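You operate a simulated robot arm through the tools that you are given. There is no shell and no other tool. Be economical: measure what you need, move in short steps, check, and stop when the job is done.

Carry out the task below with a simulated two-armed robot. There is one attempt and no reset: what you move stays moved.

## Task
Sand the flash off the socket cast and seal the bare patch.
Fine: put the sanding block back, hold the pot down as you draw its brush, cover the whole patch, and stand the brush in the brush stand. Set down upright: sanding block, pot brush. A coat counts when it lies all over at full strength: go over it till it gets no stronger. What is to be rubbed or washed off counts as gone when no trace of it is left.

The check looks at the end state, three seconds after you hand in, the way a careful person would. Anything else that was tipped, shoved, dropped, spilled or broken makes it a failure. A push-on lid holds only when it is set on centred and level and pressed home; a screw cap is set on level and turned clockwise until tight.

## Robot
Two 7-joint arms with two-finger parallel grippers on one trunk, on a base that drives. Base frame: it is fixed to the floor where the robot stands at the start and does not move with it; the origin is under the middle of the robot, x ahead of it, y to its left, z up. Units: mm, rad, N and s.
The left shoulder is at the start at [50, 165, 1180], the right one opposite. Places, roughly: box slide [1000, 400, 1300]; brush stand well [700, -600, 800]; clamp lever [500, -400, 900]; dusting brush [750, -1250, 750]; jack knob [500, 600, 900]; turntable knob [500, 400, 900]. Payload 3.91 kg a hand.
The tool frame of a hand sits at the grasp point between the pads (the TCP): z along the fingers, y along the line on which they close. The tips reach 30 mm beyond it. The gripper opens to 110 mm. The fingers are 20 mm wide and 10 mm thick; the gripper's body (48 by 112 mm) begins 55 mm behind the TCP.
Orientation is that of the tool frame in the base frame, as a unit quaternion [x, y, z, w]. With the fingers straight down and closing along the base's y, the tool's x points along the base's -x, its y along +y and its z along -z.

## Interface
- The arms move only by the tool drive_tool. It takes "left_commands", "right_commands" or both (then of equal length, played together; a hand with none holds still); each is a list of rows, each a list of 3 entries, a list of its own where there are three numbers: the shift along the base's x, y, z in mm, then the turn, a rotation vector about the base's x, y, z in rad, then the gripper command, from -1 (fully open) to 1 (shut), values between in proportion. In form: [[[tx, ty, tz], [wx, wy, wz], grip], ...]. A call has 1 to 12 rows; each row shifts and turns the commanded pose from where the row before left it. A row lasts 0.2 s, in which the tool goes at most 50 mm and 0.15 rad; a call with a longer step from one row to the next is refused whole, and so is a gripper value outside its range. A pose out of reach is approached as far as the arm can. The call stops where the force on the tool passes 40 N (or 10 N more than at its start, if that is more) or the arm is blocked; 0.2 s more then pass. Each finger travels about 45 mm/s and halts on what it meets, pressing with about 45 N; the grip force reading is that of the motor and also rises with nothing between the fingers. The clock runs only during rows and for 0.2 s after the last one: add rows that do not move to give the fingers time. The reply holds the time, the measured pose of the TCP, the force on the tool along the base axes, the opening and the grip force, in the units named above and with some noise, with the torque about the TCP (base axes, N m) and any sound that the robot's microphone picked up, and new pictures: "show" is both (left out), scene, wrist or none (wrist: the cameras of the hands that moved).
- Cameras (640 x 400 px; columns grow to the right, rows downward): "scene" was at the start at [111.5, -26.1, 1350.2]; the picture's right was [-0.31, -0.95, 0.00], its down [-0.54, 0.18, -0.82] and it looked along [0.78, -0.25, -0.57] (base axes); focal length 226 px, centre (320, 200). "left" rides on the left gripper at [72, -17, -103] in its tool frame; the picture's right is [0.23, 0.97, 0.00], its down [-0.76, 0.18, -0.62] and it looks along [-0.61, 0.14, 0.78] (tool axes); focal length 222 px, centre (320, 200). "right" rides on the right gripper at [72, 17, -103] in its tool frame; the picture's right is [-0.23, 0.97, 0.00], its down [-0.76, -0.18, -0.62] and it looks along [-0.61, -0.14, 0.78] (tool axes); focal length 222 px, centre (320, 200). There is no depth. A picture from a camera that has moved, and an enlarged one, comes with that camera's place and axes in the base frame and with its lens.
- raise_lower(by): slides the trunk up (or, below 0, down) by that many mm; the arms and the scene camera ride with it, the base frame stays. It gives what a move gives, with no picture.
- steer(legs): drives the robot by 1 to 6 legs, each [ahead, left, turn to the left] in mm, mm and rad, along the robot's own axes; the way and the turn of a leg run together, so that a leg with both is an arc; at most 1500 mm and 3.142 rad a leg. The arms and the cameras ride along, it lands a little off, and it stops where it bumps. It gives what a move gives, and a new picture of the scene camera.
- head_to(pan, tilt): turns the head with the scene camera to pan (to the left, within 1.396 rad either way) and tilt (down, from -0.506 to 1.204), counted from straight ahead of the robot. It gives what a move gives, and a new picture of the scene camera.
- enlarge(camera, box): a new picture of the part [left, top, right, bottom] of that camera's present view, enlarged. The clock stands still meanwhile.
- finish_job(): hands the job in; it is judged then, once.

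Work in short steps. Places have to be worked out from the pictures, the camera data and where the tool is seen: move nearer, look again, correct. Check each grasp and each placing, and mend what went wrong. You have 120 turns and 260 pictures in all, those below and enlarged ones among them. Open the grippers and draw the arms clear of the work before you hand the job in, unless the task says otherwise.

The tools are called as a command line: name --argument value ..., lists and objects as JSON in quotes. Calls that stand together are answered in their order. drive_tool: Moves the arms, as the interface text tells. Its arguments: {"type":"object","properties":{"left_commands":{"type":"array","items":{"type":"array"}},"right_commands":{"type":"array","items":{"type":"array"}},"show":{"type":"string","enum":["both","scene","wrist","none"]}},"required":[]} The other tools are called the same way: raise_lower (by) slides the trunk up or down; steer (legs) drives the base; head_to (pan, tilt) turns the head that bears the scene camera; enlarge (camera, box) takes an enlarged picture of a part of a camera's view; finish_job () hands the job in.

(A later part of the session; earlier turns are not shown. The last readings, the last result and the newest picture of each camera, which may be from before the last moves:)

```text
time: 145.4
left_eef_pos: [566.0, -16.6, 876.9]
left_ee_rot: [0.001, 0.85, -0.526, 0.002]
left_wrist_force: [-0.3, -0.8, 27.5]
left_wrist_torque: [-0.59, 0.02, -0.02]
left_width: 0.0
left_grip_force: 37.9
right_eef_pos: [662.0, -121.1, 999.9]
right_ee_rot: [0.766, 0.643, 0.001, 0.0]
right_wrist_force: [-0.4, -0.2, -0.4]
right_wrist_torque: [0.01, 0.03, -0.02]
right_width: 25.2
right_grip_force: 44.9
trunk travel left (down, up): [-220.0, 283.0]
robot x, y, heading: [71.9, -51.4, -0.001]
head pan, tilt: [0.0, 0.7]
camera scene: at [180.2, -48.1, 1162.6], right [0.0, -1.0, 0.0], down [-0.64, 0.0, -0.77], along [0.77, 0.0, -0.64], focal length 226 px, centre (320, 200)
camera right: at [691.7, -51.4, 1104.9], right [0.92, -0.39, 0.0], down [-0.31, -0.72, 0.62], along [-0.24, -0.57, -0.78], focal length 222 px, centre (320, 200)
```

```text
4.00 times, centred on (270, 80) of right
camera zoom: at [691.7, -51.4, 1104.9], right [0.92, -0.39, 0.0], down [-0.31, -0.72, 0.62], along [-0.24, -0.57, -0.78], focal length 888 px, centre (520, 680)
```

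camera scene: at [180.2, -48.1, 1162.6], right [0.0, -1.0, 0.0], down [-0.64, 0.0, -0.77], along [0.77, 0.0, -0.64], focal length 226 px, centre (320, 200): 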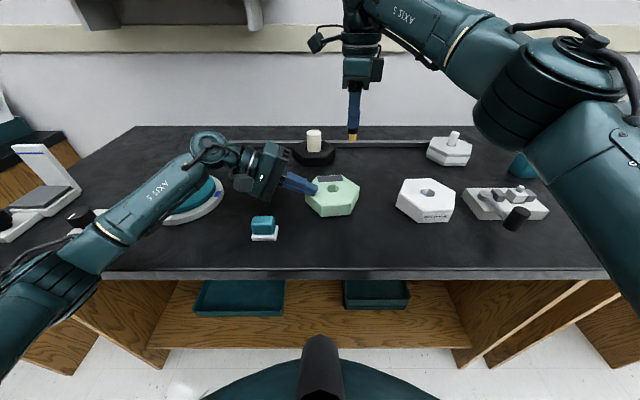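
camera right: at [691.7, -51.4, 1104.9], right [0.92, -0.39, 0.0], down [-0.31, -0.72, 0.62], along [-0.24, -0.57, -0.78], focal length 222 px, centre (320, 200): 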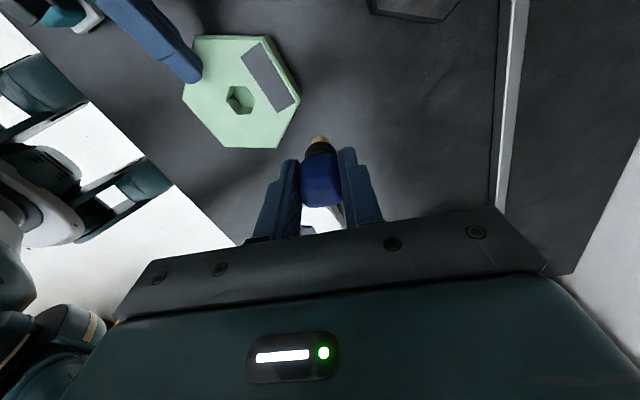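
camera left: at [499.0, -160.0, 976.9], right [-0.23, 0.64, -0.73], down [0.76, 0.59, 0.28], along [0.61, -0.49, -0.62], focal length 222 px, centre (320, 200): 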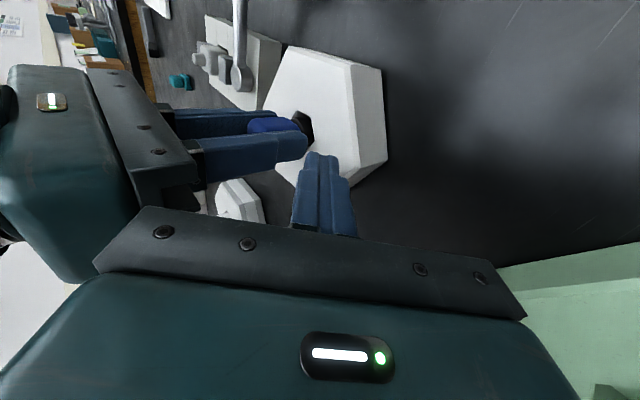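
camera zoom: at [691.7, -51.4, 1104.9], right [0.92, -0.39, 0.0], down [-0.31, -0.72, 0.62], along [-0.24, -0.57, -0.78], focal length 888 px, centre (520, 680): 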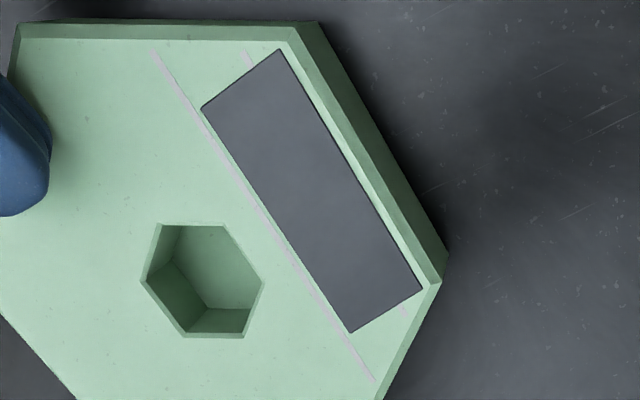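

Back faces are plain, so the dark panel must be the patch. Perhaps sealing won't take because a trace of flash remains; I check the sanded area at highest zoom.

enlarge --camera "scene" --box '[305, 186, 335, 206]'

enlarge --camera "scene" --box '[330, 182, 362, 204]'

enlarge --camera "right" --box '[195, 90, 235, 155]'

enlarge --camera "scene" --box '[335, 115, 375, 150]'

```text
16.00 times, centred on (320, 196) of scene
camera zoom: at [180.2, -48.1, 1162.6], right [0.0, -1.0, 0.0], down [-0.64, 0.0, -0.77], along [0.77, 0.0, -0.64], focal length 3622 px, centre (320, 264)
```

zoom: 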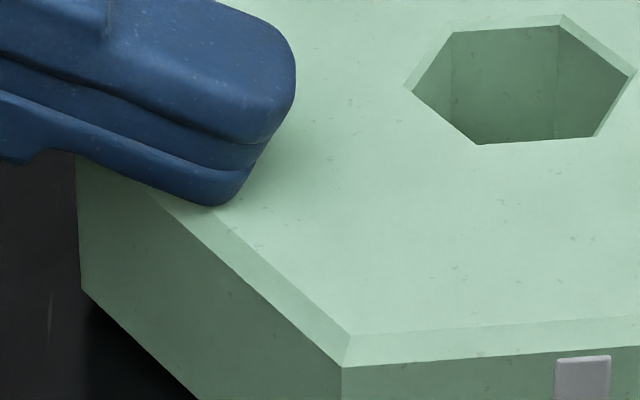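

```text
16.00 times, centred on (346, 193) of scene
camera zoom: at [180.2, -48.1, 1162.6], right [0.0, -1.0, 0.0], down [-0.64, 0.0, -0.77], along [0.77, 0.0, -0.64], focal length 3622 px, centre (-96, 312)
```

zoom: 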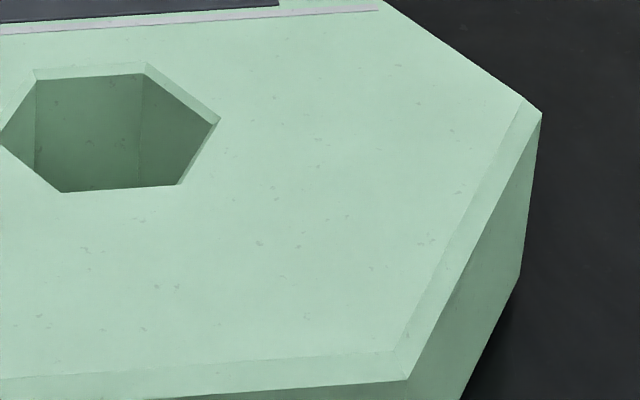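

```text
6.15 times, centred on (215, 122) of right
camera zoom: at [691.7, -51.4, 1104.9], right [0.92, -0.39, 0.0], down [-0.31, -0.72, 0.62], along [-0.24, -0.57, -0.78], focal length 1367 px, centre (966, 677)
```

zoom: 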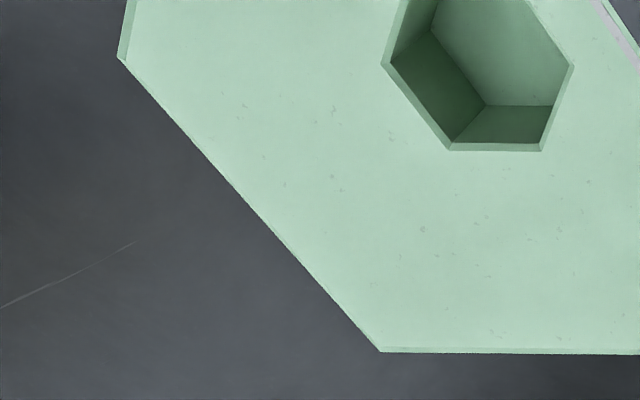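

```text
11.43 times, centred on (355, 132) of scene
camera zoom: at [180.2, -48.1, 1162.6], right [0.0, -1.0, 0.0], down [-0.64, 0.0, -0.77], along [0.77, 0.0, -0.64], focal length 2587 px, centre (-80, 971)
```

zoom: 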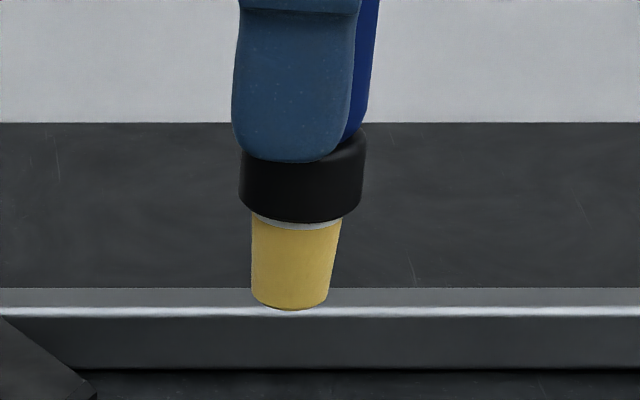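

Flash is fully gone and the back is plain. New thought: the "bare patch" may be the sanded area itself, and the dark panel just trim. I turn the hand back and test the brush on the sanded zone's −y part.

drive_tool --right_commands '[[[-9, 1, 0], [0, 0, 0.145], 1], [[-9, 1, 0], [0, 0, 0.145], 1], [[-9, 1, 0], [0, 0, 0.145], 1], [[-9, 1, 0], [0, 0, 0.145], 1], [[-9, 1, 0], [0, 0, 0.145], 1], [[-9, 2, 0], [0, 0, 0.145], 1], [[-9, 2, 0], [0, 0, 0.145], 1], [[-9, 2, 0], [0, 0, 0.145], 1], [[-9, 2, -5], [0, 0, 0.145], 1], [[-9, 2, -15], [0, 0, 0.145], 1], [[-9, 2, -20], [0, 0, 0.145], 1], [[-9, 2, -20], [0, 0, 0.145], 1]]' --show "none"

enlarge --camera "scene" --box '[290, 140, 380, 215]'

```text
time: 148.0
left_eef_pos: [567.4, -17.3, 877.0]
left_ee_rot: [0.001, 0.851, -0.526, 0.003]
left_wrist_force: [1.0, -0.3, 26.7]
left_wrist_torque: [-0.66, 0.04, 0.01]
left_width: 0.1
left_grip_force: 37.9
right_eef_pos: [552.6, -100.3, 941.9]
right_ee_rot: [0.0, 1.0, 0.0, 0.0]
right_wrist_force: [-0.5, 0.9, -0.6]
right_wrist_torque: [-0.01, -0.01, 0.0]
right_width: 25.1
right_grip_force: 44.8
trunk travel left (down, up): [-220.0, 283.0]
robot x, y, heading: [67.8, -49.9, -0.0]
head pan, tilt: [0.0, 0.7]
```

```text
5.33 times, centred on (335, 178) of scene
camera zoom: at [180.2, -48.1, 1162.6], right [0.0, -1.0, 0.0], down [-0.64, 0.0, -0.77], along [0.77, 0.0, -0.64], focal length 1207 px, centre (240, 320)
```

zoom: 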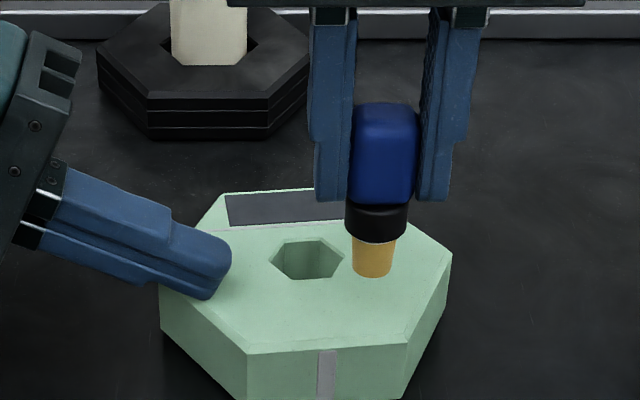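

drive_tool --right_commands '[[[0, 0, -12], [0, 0, 0], 1], [[0, 0, -5], [0, 0, 0], 1], [[0, 0, -2], [0, 0, 0], 1], [[0, 0, -1.5], [0, 0, 0], 1], [[0, 4, 0], [0, 0, 0], 1], [[0, 4, 0], [0, 0, 0], 1], [[0, -4, 0], [0, 0, 0], 1], [[0, -4, 0], [0, 0, 0], 1], [[0, -4, 0], [0, 0, 0], 1]]' --show "none"

enlarge --camera "scene" --box '[300, 165, 370, 215]'

```text
time: 150.0
left_eef_pos: [566.4, -16.4, 877.2]
left_ee_rot: [0.001, 0.85, -0.526, 0.004]
left_wrist_force: [3.0, -4.1, 25.3]
left_wrist_torque: [-0.7, -0.04, 0.11]
left_width: 0.1
left_grip_force: 37.5
right_eef_pos: [552.4, -104.1, 921.6]
right_ee_rot: [0.0, 1.0, 0.002, 0.001]
right_wrist_force: [0.6, 7.9, 10.3]
right_wrist_torque: [0.55, -0.08, 0.06]
right_width: 24.9
right_grip_force: 45.0
trunk travel left (down, up): [-220.0, 283.0]
robot x, y, heading: [67.4, -50.7, -0.006]
head pan, tilt: [0.0, 0.7]
```

```text
8.00 times, centred on (335, 190) of scene
camera zoom: at [179.9, -47.6, 1162.7], right [0.0, -1.0, 0.0], down [-0.64, 0.0, -0.77], along [0.77, 0.0, -0.64], focal length 1811 px, centre (200, 280)
```

zoom: 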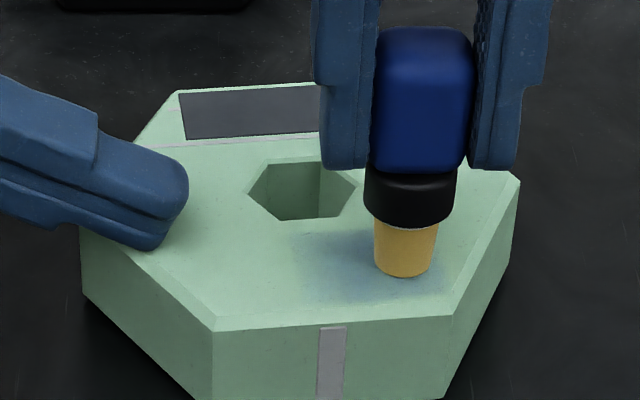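

Blue coat appears on the sanded area: that is the bare patch, and the brush is wet. I ease the brush off and move the left hold to the rear (x≈617) so it's clear of the patch.

drive_tool --right_commands '[[[0, 0, 6], [0, 0, 0], 1], [[0, 0, 0], [0, 0, 0], 1], [[0, 0, 0], [0, 0, 0], 1], [[0, 0, 0], [0, 0, 0], 1], [[0, 0, 0], [0, 0, 0], 1], [[0, 0, 0], [0, 0, 0], 1], [[0, 0, 0], [0, 0, 0], 1]]' --left_commands '[[[0, 0, 8], [0, 0, 0], 1], [[0, 0, 12], [0, 0, 0], 1], [[25, -3, 0], [0, 0, 0], 1], [[26, -4, 0], [0, 0, 0], 1], [[0, 0, -13], [0, 0, 0], 1], [[0, 0, -6], [0, 0, 0], 1], [[0, 0, -3], [0, 0, 0], 1]]' --show "none"

enlarge --camera "scene" --box '[295, 150, 375, 215]'

```text
time: 151.6
left_eef_pos: [617.8, -23.7, 878.3]
left_ee_rot: [0.001, 0.852, -0.523, 0.005]
left_wrist_force: [1.4, 1.3, 7.1]
left_wrist_torque: [-0.12, 0.01, 0.05]
left_width: 0.2
left_grip_force: 37.7
right_eef_pos: [553.0, -106.5, 927.6]
right_ee_rot: [0.0, 1.0, 0.002, 0.002]
right_wrist_force: [-0.5, 1.0, -0.7]
right_wrist_torque: [0.01, 0.01, 0.02]
right_width: 25.0
right_grip_force: 44.9
trunk travel left (down, up): [-220.0, 283.0]
robot x, y, heading: [72.3, -48.9, -0.005]
head pan, tilt: [0.0, 0.7]
```

```text
6.15 times, centred on (335, 182) of scene
camera zoom: at [178.9, -50.5, 1163.4], right [0.0, -1.0, 0.0], down [-0.64, 0.0, -0.77], along [0.77, 0.0, -0.64], focal length 1393 px, centre (228, 308)
```

zoom: 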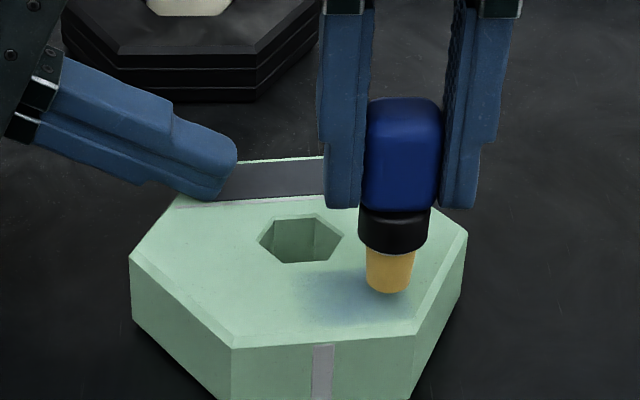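

Left is clear at the back. Press it firmer and paint the lane x≈553 across the patch and back.

drive_tool --left_commands '[[[0, 0, -2], [0, 0, 0], 1], [[0, 0, -1], [0, 0, 0], 1], [[0, 0, 0], [0, 0, 0], 1], [[0, 0, 0], [0, 0, 0], 1], [[0, 0, 0], [0, 0, 0], 1], [[0, 0, 0], [0, 0, 0], 1], [[0, 0, 0], [0, 0, 0], 1], [[0, 0, 0], [0, 0, 0], 1], [[0, 0, 0], [0, 0, 0], 1], [[0, 0, 0], [0, 0, 0], 1], [[0, 0, 0], [0, 0, 0], 1], [[0, 0, 0], [0, 0, 0], 1]]' --right_commands '[[[0, 0, 0], [0, 0, 0], 1], [[0, -2, -5.5], [0, 0, 0], 1], [[0, 12, 0], [0, 0, 0], 1], [[0, 12, 0], [0, 0, 0], 1], [[0, 12, 0], [0, 0, 0], 1], [[0, 12, 0], [0, 0, 0], 1], [[0, 12, 0], [0, 0, 0], 1], [[-6, 0, 0], [0, 0, 0], 1], [[0, -12, 0], [0, 0, 0], 1], [[0, -12, 0], [0, 0, 0], 1], [[0, -12, 0], [0, 0, 0], 1], [[0, -12, 0], [0, 0, 0], 1]]' --show "none"

enlarge --camera "scene" --box '[295, 160, 375, 215]'

```text
time: 154.2
left_eef_pos: [617.4, -24.4, 876.5]
left_ee_rot: [0.003, 0.852, -0.523, 0.007]
left_wrist_force: [0.8, 1.5, 20.5]
left_wrist_torque: [-0.5, 0.08, 0.03]
left_width: 0.0
left_grip_force: 37.7
right_eef_pos: [545.2, -96.3, 922.5]
right_ee_rot: [0.0, 1.0, 0.001, 0.003]
right_wrist_force: [-0.4, 0.6, -0.8]
right_wrist_torque: [0.01, -0.01, 0.03]
right_width: 25.0
right_grip_force: 44.6
trunk travel left (down, up): [-220.0, 283.0]
robot x, y, heading: [68.8, -48.7, -0.0]
head pan, tilt: [0.0, 0.7]
```

```text
7.27 times, centred on (335, 188) of scene
camera zoom: at [177.6, -50.1, 1163.0], right [0.0, -1.0, 0.0], down [-0.64, 0.0, -0.77], along [0.77, 0.0, -0.64], focal length 1646 px, centre (211, 291)
```

zoom: 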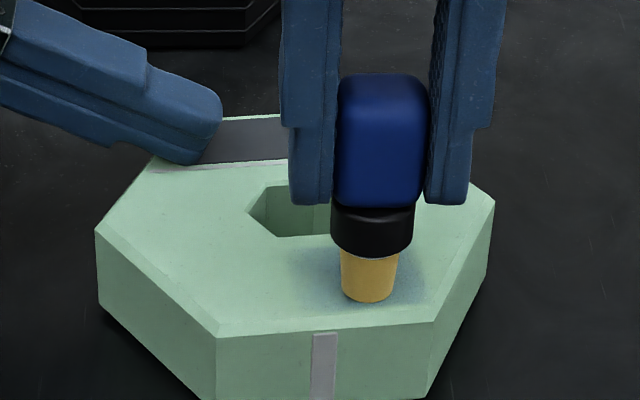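

That pass hovered. I lower 2 mm and repeat, keeping contact.

drive_tool --right_commands '[[[0, -12, -1.5], [0, 0, 0], 1], [[0, 0, -0.5], [0, 0, 0], 1], [[0, 10, 0], [0, 0, 0], 1], [[0, 10, 0], [0, 0, 0], 1], [[0, 10, 0], [0, 0, 0], 1]]' --show "none"

drive_tool --right_commands '[[[0, 10, 0], [0, 0, 0], 1], [[0, 10, 0], [0, 0, 0], 1], [[0, 10, 0], [0, 0, 0], 1], [[0, 3, 0], [0, 0, 0], 1]]' --show "none"

enlarge --camera "scene" --box '[295, 160, 375, 215]'

```text
time: 155.4
left_eef_pos: [616.2, -24.7, 876.5]
left_ee_rot: [0.002, 0.852, -0.523, 0.007]
left_wrist_force: [1.6, 2.9, 22.3]
left_wrist_torque: [-0.46, 0.08, 0.04]
left_width: 0.2
left_grip_force: 37.3
right_eef_pos: [546.2, -79.2, 921.6]
right_ee_rot: [0.002, 1.0, 0.001, 0.004]
right_wrist_force: [0.1, -11.9, 18.7]
right_wrist_torque: [-0.8, -0.01, -0.05]
right_width: 25.1
right_grip_force: 45.2
trunk travel left (down, up): [-220.0, 283.0]
robot x, y, heading: [67.2, -50.4, 0.0]
head pan, tilt: [0.0, 0.7]
```

```text
time: 156.4
left_eef_pos: [617.3, -25.3, 878.3]
left_ee_rot: [0.003, 0.851, -0.525, 0.006]
left_wrist_force: [1.2, 5.7, 25.0]
left_wrist_torque: [-0.45, 0.08, -0.02]
left_width: 0.0
left_grip_force: 37.6
right_eef_pos: [544.8, -46.7, 921.8]
right_ee_rot: [0.001, 1.0, -0.001, 0.002]
right_wrist_force: [-2.0, -15.4, 21.2]
right_wrist_torque: [-1.0, 0.04, -0.07]
right_width: 25.0
right_grip_force: 45.0
trunk travel left (down, up): [-220.0, 283.0]
robot x, y, heading: [69.6, -50.9, -0.002]
head pan, tilt: [0.0, 0.7]
```

```text
7.27 times, centred on (335, 188) of scene
camera zoom: at [177.1, -50.2, 1163.0], right [0.0, -1.0, 0.0], down [-0.64, 0.0, -0.77], along [0.77, 0.0, -0.64], focal length 1646 px, centre (211, 291)
```

zoom: 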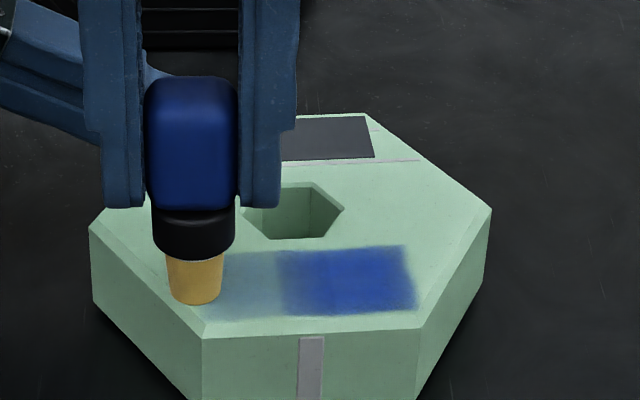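

Excellent – strong blue on the −y half, pale on the +y half. I ease off slightly and stroke the +y half repeatedly.

drive_tool --right_commands '[[[0, -10, 0.7], [0, 0, 0], 1], [[0, -10, 0], [0, 0, 0], 1], [[0, -10, 0], [0, 0, 0], 1], [[0, 10, 0], [0, 0, 0], 1], [[0, 10, 0], [0, 0, 0], 1], [[0, 10, 0], [0, 0, 0], 1], [[5, -10, 0], [0, 0, 0], 1], [[0, -10, 0], [0, 0, 0], 1], [[0, -10, 0], [0, 0, 0], 1], [[0, 10, 0], [0, 0, 0], 1], [[0, 10, 0], [0, 0, 0], 1], [[0, 10, 0], [0, 0, 0], 1]]' --show "none"

enlarge --camera "scene" --box '[295, 160, 375, 215]'

```text
time: 159.0
left_eef_pos: [616.9, -25.0, 877.8]
left_ee_rot: [0.002, 0.851, -0.526, 0.006]
left_wrist_force: [-1.6, 0.1, 28.6]
left_wrist_torque: [-0.63, 0.12, -0.07]
left_width: 0.3
left_grip_force: 37.4
right_eef_pos: [550.5, -46.0, 920.8]
right_ee_rot: [0.002, 1.0, 0.001, 0.002]
right_wrist_force: [-0.3, -6.3, 8.5]
right_wrist_torque: [-0.5, 0.02, -0.02]
right_width: 25.1
right_grip_force: 44.9
trunk travel left (down, up): [-220.0, 283.0]
robot x, y, heading: [67.1, -48.8, -0.0]
head pan, tilt: [0.0, 0.7]
```

```text
7.27 times, centred on (335, 188) of scene
camera zoom: at [177.0, -50.2, 1163.0], right [0.0, -1.0, 0.0], down [-0.64, 0.0, -0.77], along [0.77, 0.0, -0.64], focal length 1646 px, centre (211, 291)
```

zoom: 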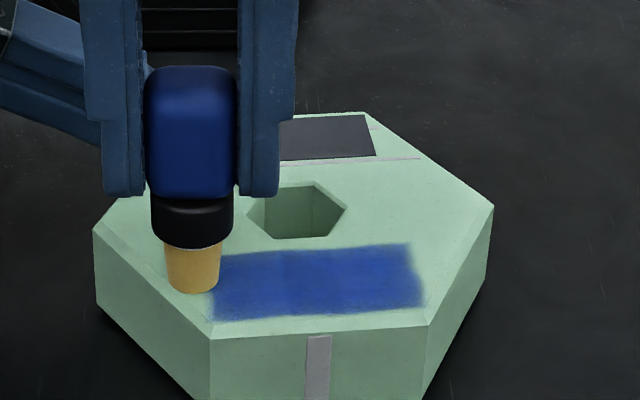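

Nearly solid blue. I make edge passes: the back edge lane (x≈559) toward −y, then the front edge lane (x≈538) back.

drive_tool --right_commands '[[[8, 3, 0], [0, 0, 0], 1], [[0, -10, 0], [0, 0, 0], 1], [[0, -10, 0], [0, 0, 0], 1], [[0, -10, 0], [0, 0, 0], 1], [[0, -10, 0], [0, 0, 0], 1], [[0, -10, 0], [0, 0, 0], 1], [[0, -10, 0], [0, 0, 0], 1], [[0, -9, 0], [0, 0, 0], 1], [[-10, 0, 0], [0, 0, 0], 1], [[-10, 0, 0], [0, 0, 0], 1], [[0, 10, 0], [0, 0, 0], 1]]' --show "none"

drive_tool --right_commands '[[[0, 10, 0], [0, 0, 0], 1], [[0, 10, 0], [0, 0, 0], 1], [[0, 10, 0], [0, 0, 0], 1], [[0, 10, 0], [0, 0, 0], 1], [[0, 10, 0], [0, 0, 0], 1], [[0, 10, 0], [0, 0, 0], 1], [[8, 3, 0], [0, 0, 0], 1], [[8, 0, 0], [0, 0, 0], 1], [[0, 0, 12], [0, 0, 0], 1], [[0, 0, 25], [0, 0, 0], 1], [[40, -20, 10], [0, 0, 0], 1]]' --show "none"

enlarge --camera "scene" --box '[295, 170, 365, 215]'

```text
time: 161.4
left_eef_pos: [616.7, -25.4, 877.1]
left_ee_rot: [0.003, 0.851, -0.526, 0.006]
left_wrist_force: [0.1, -1.2, 27.9]
left_wrist_torque: [-0.65, 0.11, -0.01]
left_width: 0.0
left_grip_force: 37.2
right_eef_pos: [536.7, -100.7, 922.0]
right_ee_rot: [0.001, 1.0, 0.001, 0.003]
right_wrist_force: [0.1, -0.7, -0.4]
right_wrist_torque: [0.02, -0.03, 0.02]
right_width: 24.9
right_grip_force: 45.2
trunk travel left (down, up): [-220.0, 283.0]
robot x, y, heading: [69.7, -47.1, -0.004]
head pan, tilt: [0.0, 0.7]
```

```text
time: 163.8
left_eef_pos: [615.9, -24.1, 878.2]
left_ee_rot: [0.002, 0.851, -0.525, 0.005]
left_wrist_force: [-0.6, -1.4, 27.4]
left_wrist_torque: [-0.62, 0.04, 0.03]
left_width: 0.1
left_grip_force: 38.2
right_eef_pos: [593.3, -58.7, 969.4]
right_ee_rot: [0.0, 1.0, 0.001, 0.003]
right_wrist_force: [-0.1, 0.7, -0.7]
right_wrist_torque: [0.03, -0.01, 0.01]
right_width: 25.1
right_grip_force: 44.8
trunk travel left (down, up): [-220.0, 283.0]
robot x, y, heading: [66.7, -51.1, -0.003]
head pan, tilt: [0.0, 0.7]
```

```text
8.89 times, centred on (330, 192) of scene
camera zoom: at [177.0, -50.0, 1163.0], right [0.0, -1.0, 0.0], down [-0.64, 0.0, -0.77], along [0.77, 0.0, -0.64], focal length 2012 px, centre (231, 267)
```

zoom: 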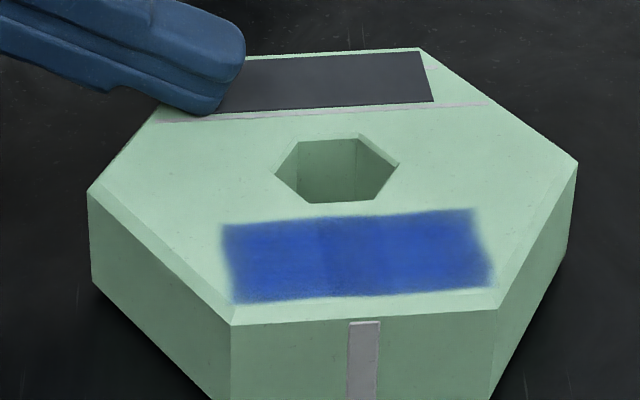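

Full rectangle is visible (x 528–563, y −112…−48); intensity a bit uneven. I go over everything again with slightly firmer contact, starting at the front edge.

drive_tool --right_commands '[[[-40, 10, 0], [0, 0, 0], 1], [[-19, 5, -10], [0, 0, 0], 1], [[0, 0, -25], [0, 0, 0], 1], [[0, 0, -12.3], [0, 0, 0], 1], [[0.8, -10, -0.2], [0, 0, 0], 1], [[0.8, -10, -0.2], [0, 0, 0], 1], [[0.8, -10, -0.2], [0, 0, 0], 1], [[0.8, -10, -0.2], [0, 0, 0], 1], [[0.8, -10, -0.2], [0, 0, 0], 1], [[0.8, -10, -0.2], [0, 0, 0], 1], [[0.8, -8, 0], [0, 0, 0], 1]]' --show "none"

drive_tool --right_commands '[[[10, 0, 0], [0, 0, 0], 1], [[-0.8, 10, 0.2], [0, 0, 0], 1], [[-0.8, 10, 0.2], [0, 0, 0], 1], [[-0.8, 10, 0.2], [0, 0, 0], 1], [[-0.8, 10, 0.2], [0, 0, 0], 1], [[-0.8, 10, 0.2], [0, 0, 0], 1], [[-0.8, 10, 0.2], [0, 0, 0], 1], [[-0.8, 8, 0], [0, 0, 0], 1]]' --show "none"

enlarge --camera "scene" --box '[295, 170, 365, 215]'

```text
time: 166.2
left_eef_pos: [616.4, -24.5, 877.7]
left_ee_rot: [0.003, 0.851, -0.525, 0.007]
left_wrist_force: [1.2, -0.3, 24.2]
left_wrist_torque: [-0.57, 0.1, 0.05]
left_width: 0.0
left_grip_force: 37.4
right_eef_pos: [541.0, -110.2, 920.7]
right_ee_rot: [0.0, 1.0, 0.003, 0.004]
right_wrist_force: [0.3, 9.8, 13.6]
right_wrist_torque: [0.62, -0.03, 0.02]
right_width: 24.7
right_grip_force: 44.8
trunk travel left (down, up): [-220.0, 283.0]
robot x, y, heading: [67.4, -50.2, -0.001]
head pan, tilt: [0.0, 0.7]
```

```text
time: 168.0
left_eef_pos: [616.8, -23.4, 876.6]
left_ee_rot: [0.003, 0.851, -0.526, 0.007]
left_wrist_force: [1.6, 4.4, 28.4]
left_wrist_torque: [-0.52, 0.09, 0.03]
left_width: 0.0
left_grip_force: 37.6
right_eef_pos: [544.4, -41.7, 921.0]
right_ee_rot: [0.001, 1.0, 0.001, 0.003]
right_wrist_force: [-0.1, -9.0, 12.7]
right_wrist_torque: [-0.63, -0.02, -0.02]
right_width: 24.8
right_grip_force: 45.2
trunk travel left (down, up): [-220.0, 283.0]
robot x, y, heading: [70.9, -48.4, -0.004]
head pan, tilt: [0.0, 0.7]
```

```text
8.89 times, centred on (330, 192) of scene
camera zoom: at [176.9, -49.7, 1163.0], right [0.0, -1.0, 0.0], down [-0.64, 0.0, -0.77], along [0.77, 0.0, -0.64], focal length 2012 px, centre (231, 267)
```

zoom: 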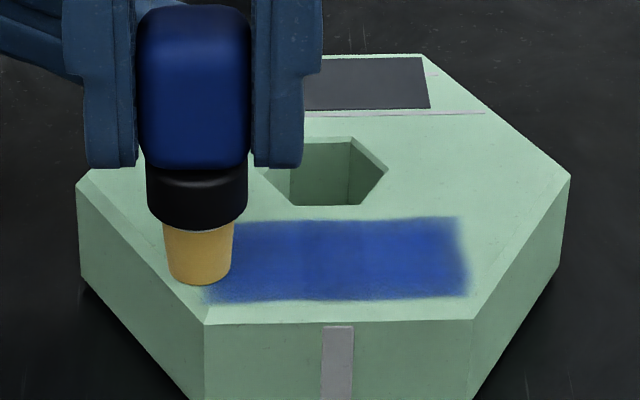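

Contact is good on these. I do the rear lanes (x≈554, 562) the same way, then lift to compare.

drive_tool --right_commands '[[[9, 0, 0.4], [0, 0, 0], 1], [[0.3, -10, -0.2], [0, 0, 0], 1], [[0.3, -10, -0.2], [0, 0, 0], 1], [[0.3, -10, -0.2], [0, 0, 0], 1], [[0.3, -10, -0.2], [0, 0, 0], 1], [[0.3, -10, -0.2], [0, 0, 0], 1], [[0.3, -10, -0.2], [0, 0, 0], 1], [[0.3, -8, 0], [0, 0, 0], 1]]' --show "none"

drive_tool --right_commands '[[[8, 0, 0], [0, 0, 0], 1], [[-0.3, 10, 0.2], [0, 0, 0], 1], [[-0.3, 10, 0.2], [0, 0, 0], 1], [[-0.3, 10, 0.2], [0, 0, 0], 1], [[-0.3, 10, 0.2], [0, 0, 0], 1], [[-0.3, 10, 0.2], [0, 0, 0], 1], [[-0.3, 10, 0.2], [0, 0, 0], 1], [[-0.3, 8, 0], [0, 0, 0], 1], [[0, 0, 12], [0, 0, 0], 1], [[0, 0, 25], [0, 0, 0], 1], [[35, 0, 10], [0, 0, 0], 1]]' --show "none"

enlarge --camera "scene" --box '[295, 170, 365, 215]'

```text
time: 169.8
left_eef_pos: [616.5, -23.5, 877.3]
left_ee_rot: [0.002, 0.851, -0.525, 0.007]
left_wrist_force: [2.1, 1.4, 25.6]
left_wrist_torque: [-0.59, 0.08, 0.06]
left_width: 0.0
left_grip_force: 37.3
right_eef_pos: [555.6, -110.2, 922.4]
right_ee_rot: [-0.001, 1.0, 0.002, 0.004]
right_wrist_force: [0.9, 6.1, 6.1]
right_wrist_torque: [0.29, -0.03, 0.0]
right_width: 24.8
right_grip_force: 45.1
trunk travel left (down, up): [-220.0, 283.0]
robot x, y, heading: [69.2, -48.8, -0.001]
head pan, tilt: [0.0, 0.7]
```

```text
time: 172.2
left_eef_pos: [616.4, -23.8, 877.5]
left_ee_rot: [0.004, 0.851, -0.525, 0.006]
left_wrist_force: [0.8, -1.0, 27.6]
left_wrist_torque: [-0.64, 0.07, -0.02]
left_width: 0.2
left_grip_force: 37.6
right_eef_pos: [596.5, -42.1, 969.9]
right_ee_rot: [0.0, 1.0, 0.0, 0.002]
right_wrist_force: [0.8, 0.9, -0.5]
right_wrist_torque: [0.01, 0.03, -0.03]
right_width: 25.2
right_grip_force: 45.2
trunk travel left (down, up): [-220.0, 283.0]
robot x, y, heading: [70.0, -48.3, -0.001]
head pan, tilt: [0.0, 0.7]
```

```text
8.89 times, centred on (330, 192) of scene
camera zoom: at [176.8, -49.4, 1163.1], right [0.0, -1.0, 0.0], down [-0.64, 0.0, -0.77], along [0.77, 0.0, -0.64], focal length 2012 px, centre (231, 267)
```

zoom: 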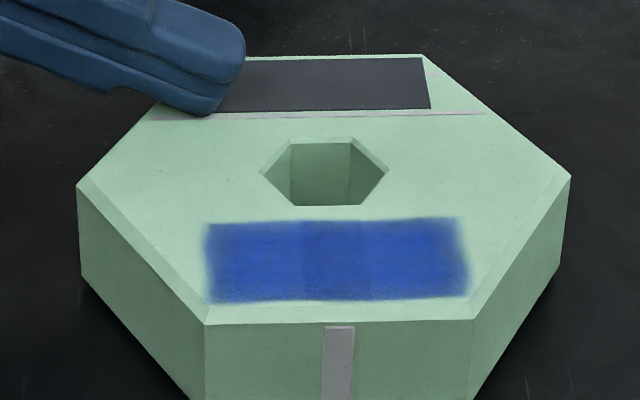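

The middle is saturated, the two ends are a bit paler. I work the +y end and then the −y end with dense strokes on three lanes.

drive_tool --right_commands '[[[-40, 0, -10], [0, 0, 0], 1], [[-17, 0, -25], [0, 0, 0], 1], [[0, -3, -12.3], [0, 0, 0], 1], [[0, -12, 0], [0, 0, 0], 1], [[0, -12, 0], [0, 0, 0], 1], [[8, 0, 0], [0, 0, 0], 1], [[0, 12, 0], [0, 0, 0], 1], [[0, 12, 0], [0, 0, 0], 1], [[8, 0, 0], [0, 0, 0], 1], [[0, -12, 0], [0, 0, 0], 1], [[0, -12, -0.1], [0, 0, 0], 1], [[0, 12, 0], [0, 0, 0], 1]]' --show "none"

drive_tool --right_commands '[[[0, 12, 0], [0, 0, 0], 1], [[-8, -12, 0], [0, 0, 0], 1], [[0, -12, 0], [0, 0, 0], 1], [[-8, 12, 0], [0, 0, 0], 1], [[0, 12, 0], [0, 0, 0], 1], [[0, -12, -0.2], [0, 0, 0], 1], [[0, -12, -0.2], [0, 0, 0], 1], [[0, -12, -0.2], [0, 0, 0], 1], [[0, -12, -0.2], [0, 0, 0], 1], [[0, -12, -0.1], [0, 0, 0], 1], [[8, 0, 0], [0, 0, 0], 1], [[0, 12, 0], [0, 0, 0], 1]]' --show "none"

drive_tool --right_commands '[[[0, 12, 0], [0, 0, 0], 1], [[8, 0, 0], [0, 0, 0], 1], [[0, -12, 0], [0, 0, 0], 1], [[0, -12, 0], [0, 0, 0], 1], [[-8, 0, 0], [0, 0, 0], 1], [[0, 12, 0], [0, 0, 0], 1], [[0, 12, 0], [0, 0, 0], 1], [[-8, 0, 0], [0, 0, 0], 1], [[0, -12, 0], [0, 0, 0], 1], [[0, -12, 0], [0, 0, 0], 1], [[8, 12, 0], [0, 0, 0], 1], [[8, -12, 0], [0, 0, 0], 1]]' --show "none"

enlarge --camera "scene" --box '[295, 170, 365, 215]'

```text
time: 174.8
left_eef_pos: [616.4, -23.2, 877.3]
left_ee_rot: [0.003, 0.851, -0.526, 0.006]
left_wrist_force: [0.0, 0.3, 27.2]
left_wrist_torque: [-0.59, 0.09, 0.0]
left_width: 0.0
left_grip_force: 37.5
right_eef_pos: [556.1, -57.6, 922.6]
right_ee_rot: [0.001, 1.0, 0.001, 0.003]
right_wrist_force: [-0.7, 0.0, -0.5]
right_wrist_torque: [0.01, 0.0, 0.01]
right_width: 24.9
right_grip_force: 45.5
trunk travel left (down, up): [-220.0, 283.0]
robot x, y, heading: [74.1, -52.0, 0.006]
head pan, tilt: [0.0, 0.7]
```

```text
time: 177.4
left_eef_pos: [616.3, -24.4, 878.4]
left_ee_rot: [0.002, 0.851, -0.525, 0.005]
left_wrist_force: [-0.4, 1.4, 28.5]
left_wrist_torque: [-0.61, 0.09, 0.02]
left_width: 0.0
left_grip_force: 37.5
right_eef_pos: [549.2, -95.1, 921.0]
right_ee_rot: [0.003, 1.0, 0.0, 0.004]
right_wrist_force: [-0.1, -10.6, 13.1]
right_wrist_torque: [-0.71, -0.05, -0.03]
right_width: 25.2
right_grip_force: 45.3
trunk travel left (down, up): [-220.0, 283.0]
robot x, y, heading: [72.5, -49.1, 0.001]
head pan, tilt: [0.0, 0.7]
```

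```text
time: 180.0
left_eef_pos: [616.8, -24.3, 877.5]
left_ee_rot: [0.003, 0.85, -0.526, 0.006]
left_wrist_force: [1.2, -0.1, 25.4]
left_wrist_torque: [-0.58, 0.06, 0.04]
left_width: 0.0
left_grip_force: 37.5
right_eef_pos: [555.3, -105.0, 919.4]
right_ee_rot: [0.0, 1.0, 0.001, 0.004]
right_wrist_force: [-2.8, 6.6, 10.8]
right_wrist_torque: [0.32, 0.13, 0.01]
right_width: 25.1
right_grip_force: 44.8
trunk travel left (down, up): [-220.0, 283.0]
robot x, y, heading: [69.1, -47.0, -0.005]
head pan, tilt: [0.0, 0.7]
```

```text
8.89 times, centred on (330, 192) of scene
camera zoom: at [176.7, -49.3, 1163.1], right [0.0, -1.0, 0.0], down [-0.64, 0.0, -0.77], along [0.77, 0.0, -0.64], focal length 2012 px, centre (231, 267)
```

zoom: 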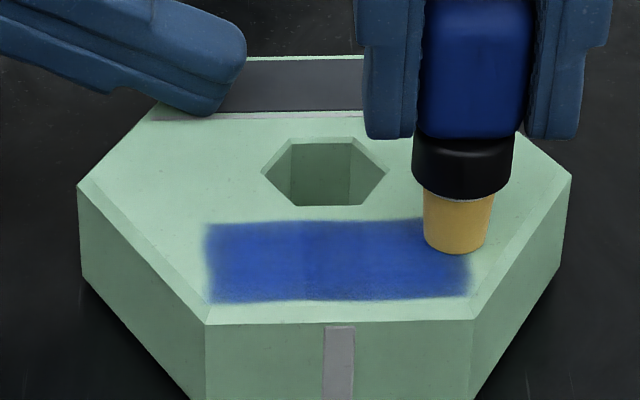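

−y end done; the +y end had poor contact. I redo the +y end at the present lower height, plus the outer edges.

drive_tool --right_commands '[[[0, 12, 0], [0, 0, 0], 1], [[0, 12, 0], [0, 0, 0], 1], [[0, 12, 0], [0, 0, 0], 1], [[0, 12, 0.1], [0, 0, 0], 1], [[0, 12, 0.1], [0, 0, 0], 1], [[0, 4, 0], [0, 0, 0], 1], [[-8, 0, 0], [0, 0, 0], 1], [[0, -12, 0], [0, 0, 0], 1], [[0, -12, 0], [0, 0, 0], 1], [[0, 12, 0], [0, 0, 0], 1], [[0, 12, 0], [0, 0, 0], 1], [[-9, 0, 0], [0, 0, 0], 1]]' --show "none"

drive_tool --right_commands '[[[0, -12, 0], [0, 0, 0], 1], [[0, -12, 0], [0, 0, 0], 1], [[0, 12, 0], [0, 0, 0], 1], [[0, 12, 0], [0, 0, 0], 1], [[10, 0, 0], [0, 0, 0], 1], [[10, 0, 0], [0, 0, 0], 1], [[0, -12, 0], [0, 0, 0], 1], [[0, -12, 0], [0, 0, 0], 1], [[0, 12, 0], [0, 0, 0], 1], [[0, 12, 0], [0, 0, 0], 1], [[-10, -12, 0], [0, 0, 0], 1], [[0, 12, 0], [0, 0, 0], 1]]' --show "none"

drive_tool --right_commands '[[[-9, -12, 0], [0, 0, 0], 1], [[0, -12, 0], [0, 0, 0], 1], [[0, -12, -0.1], [0, 0, 0], 1], [[0, -12, -0.1], [0, 0, 0], 1], [[0, -12, 0], [0, 0, 0], 1], [[0, -9, 0], [0, 0, 0], 1], [[10, 0, 0], [0, 0, 0], 1], [[9, 0, 0], [0, 0, 0], 1], [[0, 10, 0], [0, 0, 0], 1], [[0, 0, 12], [0, 0, 0], 1], [[0, 0, 30], [0, 0, 0], 1], [[20, -40, 5], [0, 0, 0], 1]]' --show "none"

enlarge --camera "scene" --box '[295, 170, 365, 215]'

```text
time: 182.6
left_eef_pos: [615.6, -24.5, 875.7]
left_ee_rot: [0.002, 0.851, -0.525, 0.006]
left_wrist_force: [-0.4, -0.9, 28.6]
left_wrist_torque: [-0.64, 0.12, 0.02]
left_width: 0.0
left_grip_force: 37.2
right_eef_pos: [538.2, -42.6, 921.0]
right_ee_rot: [0.0, 1.0, 0.002, 0.003]
right_wrist_force: [-0.5, -0.1, 1.2]
right_wrist_torque: [-0.02, -0.01, 0.01]
right_width: 25.1
right_grip_force: 45.3
trunk travel left (down, up): [-220.0, 283.0]
robot x, y, heading: [69.7, -45.8, 0.001]
head pan, tilt: [0.0, 0.7]
```

```text
time: 185.2
left_eef_pos: [617.3, -23.7, 876.7]
left_ee_rot: [0.002, 0.851, -0.525, 0.005]
left_wrist_force: [-0.5, 0.1, 27.2]
left_wrist_torque: [-0.6, 0.09, -0.01]
left_width: 0.2
left_grip_force: 37.3
right_eef_pos: [548.4, -41.9, 920.6]
right_ee_rot: [0.0, 1.0, 0.001, 0.003]
right_wrist_force: [0.5, -0.4, -0.9]
right_wrist_torque: [-0.02, 0.0, 0.03]
right_width: 25.3
right_grip_force: 44.7
trunk travel left (down, up): [-220.0, 283.0]
robot x, y, heading: [70.2, -44.1, 0.003]
head pan, tilt: [0.0, 0.7]
```

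```text
time: 187.8
left_eef_pos: [616.8, -24.6, 877.5]
left_ee_rot: [0.003, 0.851, -0.526, 0.005]
left_wrist_force: [-0.2, 0.6, 26.8]
left_wrist_torque: [-0.62, 0.08, 0.0]
left_width: 0.0
left_grip_force: 38.0
right_eef_pos: [577.9, -140.8, 968.5]
right_ee_rot: [0.0, 1.0, 0.0, 0.004]
right_wrist_force: [0.3, -0.1, -1.2]
right_wrist_torque: [0.04, -0.01, -0.01]
right_width: 25.1
right_grip_force: 45.0
trunk travel left (down, up): [-220.0, 283.0]
robot x, y, heading: [68.0, -50.0, -0.001]
head pan, tilt: [0.0, 0.7]
```

```text
8.89 times, centred on (330, 192) of scene
camera zoom: at [176.8, -49.5, 1163.0], right [0.0, -1.0, 0.0], down [-0.64, 0.0, -0.77], along [0.77, 0.0, -0.64], focal length 2012 px, centre (231, 267)
```

zoom: 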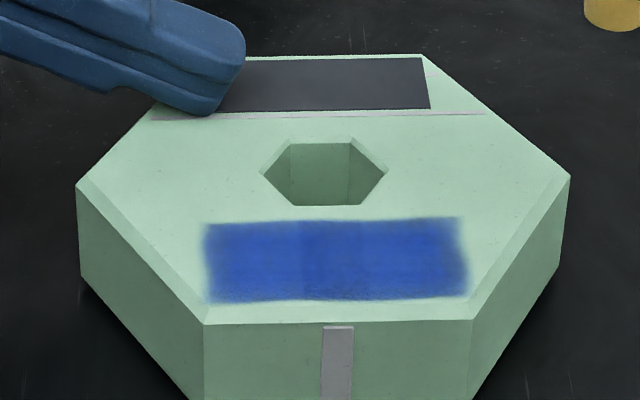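

The +y half is still a touch paler (contact kept being lost there). I redo it 1.3 mm lower.

drive_tool --right_commands '[[[-13, 32, 0], [0, 0, 0], 1], [[-13, 32, 0], [0, 0, 0], 1], [[-12, 31, 0], [0, 0, 0], 1], [[0, 0, -25], [0, 0, 0], 1], [[0, 0, -18], [0, 0, 0], 1], [[0, 0, -5.5], [0, 0, 0], 1], [[0, -12, 0], [0, 0, 0], 1], [[0, -12, 0], [0, 0, 0], 1], [[0, 12, 0], [0, 0, 0], 1], [[0, 12, 0], [0, 0, 0], 1]]' --show "none"

drive_tool --right_commands '[[[8, 0, 0], [0, 0, 0], 1], [[0, -12, 0], [0, 0, 0], 1], [[0, -14, 0], [0, 0, 0], 1], [[0, 14, 0], [0, 0, 0], 1], [[0, 15, 0], [0, 0, 0], 1], [[8, 0, 0], [0, 0, 0], 1], [[0, -14, 0], [0, 0, 0], 1], [[0, -14, 0], [0, 0, 0], 1], [[0, 14, 0], [0, 0, 0], 1], [[0, 14, 0], [0, 0, 0], 1], [[-6, -14, 0], [0, 0, 0], 1], [[0, -14, 0], [0, 0, 0], 1]]' --show "none"

drive_tool --right_commands '[[[0, 14, 0], [0, 0, 0], 1], [[0, 14, 0], [0, 0, 0], 1], [[-8, -14, 0], [0, 0, 0], 1], [[0, -14, 0], [0, 0, 0], 1], [[0, 14, 0], [0, 0, 0], 1], [[0, 14, 0], [0, 0, 0], 1], [[7, -14, 0], [0, 0, 0], 1], [[0, -14, 0], [0, 0, 0], 1], [[0, -14, 0], [0, 0, 0], 1], [[0, 0, 12], [0, 0, 0], 1], [[0, 0, 30], [0, 0, 0], 1], [[25, -40, 5], [0, 0, 0], 1]]' --show "none"

enlarge --camera "scene" --box '[295, 170, 365, 215]'

```text
time: 190.0
left_eef_pos: [615.6, -24.7, 877.7]
left_ee_rot: [0.002, 0.851, -0.526, 0.004]
left_wrist_force: [-3.6, 3.1, 29.2]
left_wrist_torque: [-0.63, 0.16, -0.18]
left_width: 0.0
left_grip_force: 37.1
right_eef_pos: [541.7, -47.2, 919.8]
right_ee_rot: [0.004, 1.0, -0.001, 0.005]
right_wrist_force: [2.4, -16.7, 24.8]
right_wrist_torque: [-1.06, -0.2, -0.1]
right_width: 25.2
right_grip_force: 44.8
trunk travel left (down, up): [-220.0, 283.0]
robot x, y, heading: [69.2, -47.1, 0.003]
head pan, tilt: [0.0, 0.7]
```

```text
time: 192.6
left_eef_pos: [615.2, -24.6, 878.1]
left_ee_rot: [0.003, 0.85, -0.526, 0.005]
left_wrist_force: [1.8, -7.3, 25.8]
left_wrist_torque: [-0.74, 0.03, 0.02]
left_width: 0.3
left_grip_force: 37.6
right_eef_pos: [549.1, -68.5, 919.6]
right_ee_rot: [-0.001, 1.0, 0.003, 0.003]
right_wrist_force: [-1.5, 14.3, 18.2]
right_wrist_torque: [0.8, -0.01, 0.07]
right_width: 24.9
right_grip_force: 44.9
trunk travel left (down, up): [-220.0, 283.0]
robot x, y, heading: [70.9, -49.5, -0.002]
head pan, tilt: [0.0, 0.7]
```

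```text
time: 195.2
left_eef_pos: [615.7, -24.7, 876.6]
left_ee_rot: [0.002, 0.851, -0.526, 0.005]
left_wrist_force: [-1.5, -1.7, 29.7]
left_wrist_torque: [-0.69, 0.15, 0.0]
left_width: 0.1
left_grip_force: 38.1
right_eef_pos: [572.9, -124.8, 966.6]
right_ee_rot: [0.0, 1.0, 0.001, 0.002]
right_wrist_force: [0.4, 1.2, -1.6]
right_wrist_torque: [0.0, 0.02, -0.04]
right_width: 24.9
right_grip_force: 45.5
trunk travel left (down, up): [-220.0, 283.0]
robot x, y, heading: [73.1, -50.7, -0.002]
head pan, tilt: [0.0, 0.7]
```

```text
8.89 times, centred on (330, 192) of scene
camera zoom: at [176.7, -49.6, 1163.0], right [0.0, -1.0, 0.0], down [-0.64, 0.0, -0.77], along [0.77, 0.0, -0.64], focal length 2012 px, centre (231, 267)
```

zoom: 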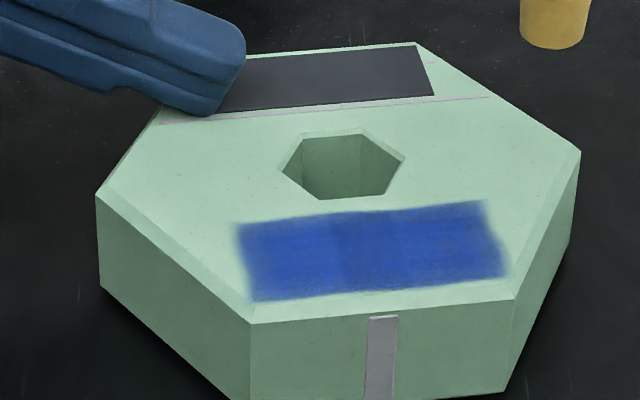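

The ends are close to the middle but perhaps not quite equal. I inspect at high zoom while taking the brush to the pot for a re-dip.

drive_tool --right_commands '[[[-2, -40, 0], [0, 0, 0], 1], [[-2, -40, 0], [0, 0, 0], 1], [[-2, -40, 0], [0, 0, 0], 1], [[-1.4, -40, 0], [0, 0, 0], 1], [[0, 0, -30], [0, 0, 0], 1], [[0, 0, -18], [0, 0, 0], 1], [[0, 0, -6], [0, 0, 0], 1], [[0, 0, 0], [0, 0, 0], 1]]' --show "none"

enlarge --camera "scene" --box '[318, 188, 354, 208]'

enlarge --camera "right" --box '[285, 110, 355, 170]'

```text
time: 197.0
left_eef_pos: [614.9, -24.5, 877.0]
left_ee_rot: [0.002, 0.851, -0.526, 0.006]
left_wrist_force: [0.2, -0.6, 29.7]
left_wrist_torque: [-0.68, 0.08, -0.02]
left_width: 0.0
left_grip_force: 37.8
right_eef_pos: [567.1, -285.9, 912.7]
right_ee_rot: [0.0, 1.0, 0.001, 0.003]
right_wrist_force: [-0.3, -0.3, 0.0]
right_wrist_torque: [0.02, 0.01, 0.03]
right_width: 24.9
right_grip_force: 45.0
trunk travel left (down, up): [-220.0, 283.0]
robot x, y, heading: [67.5, -50.8, 0.0]
head pan, tilt: [0.0, 0.7]
```

```text
16.00 times, centred on (336, 198) of scene
camera zoom: at [176.7, -49.5, 1163.1], right [0.0, -1.0, 0.0], down [-0.64, 0.0, -0.77], along [0.77, 0.0, -0.64], focal length 3622 px, centre (64, 232)
```

zoom: 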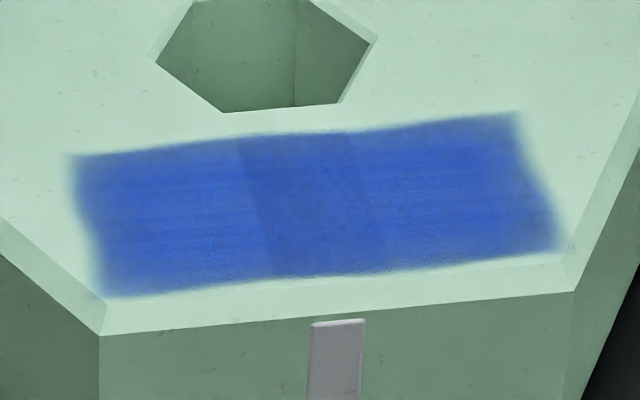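

```text
6.67 times, centred on (320, 140) of right
camera zoom: at [495.9, -268.1, 1014.9], right [0.23, 0.97, 0.0], down [0.76, -0.18, 0.63], along [0.61, -0.14, -0.78], focal length 1481 px, centre (320, 600)
```

zoom: 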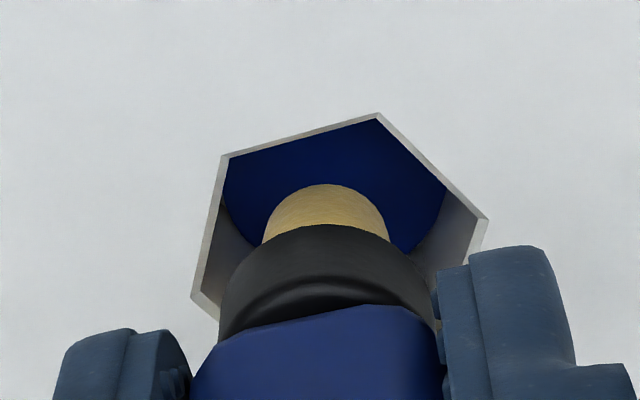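

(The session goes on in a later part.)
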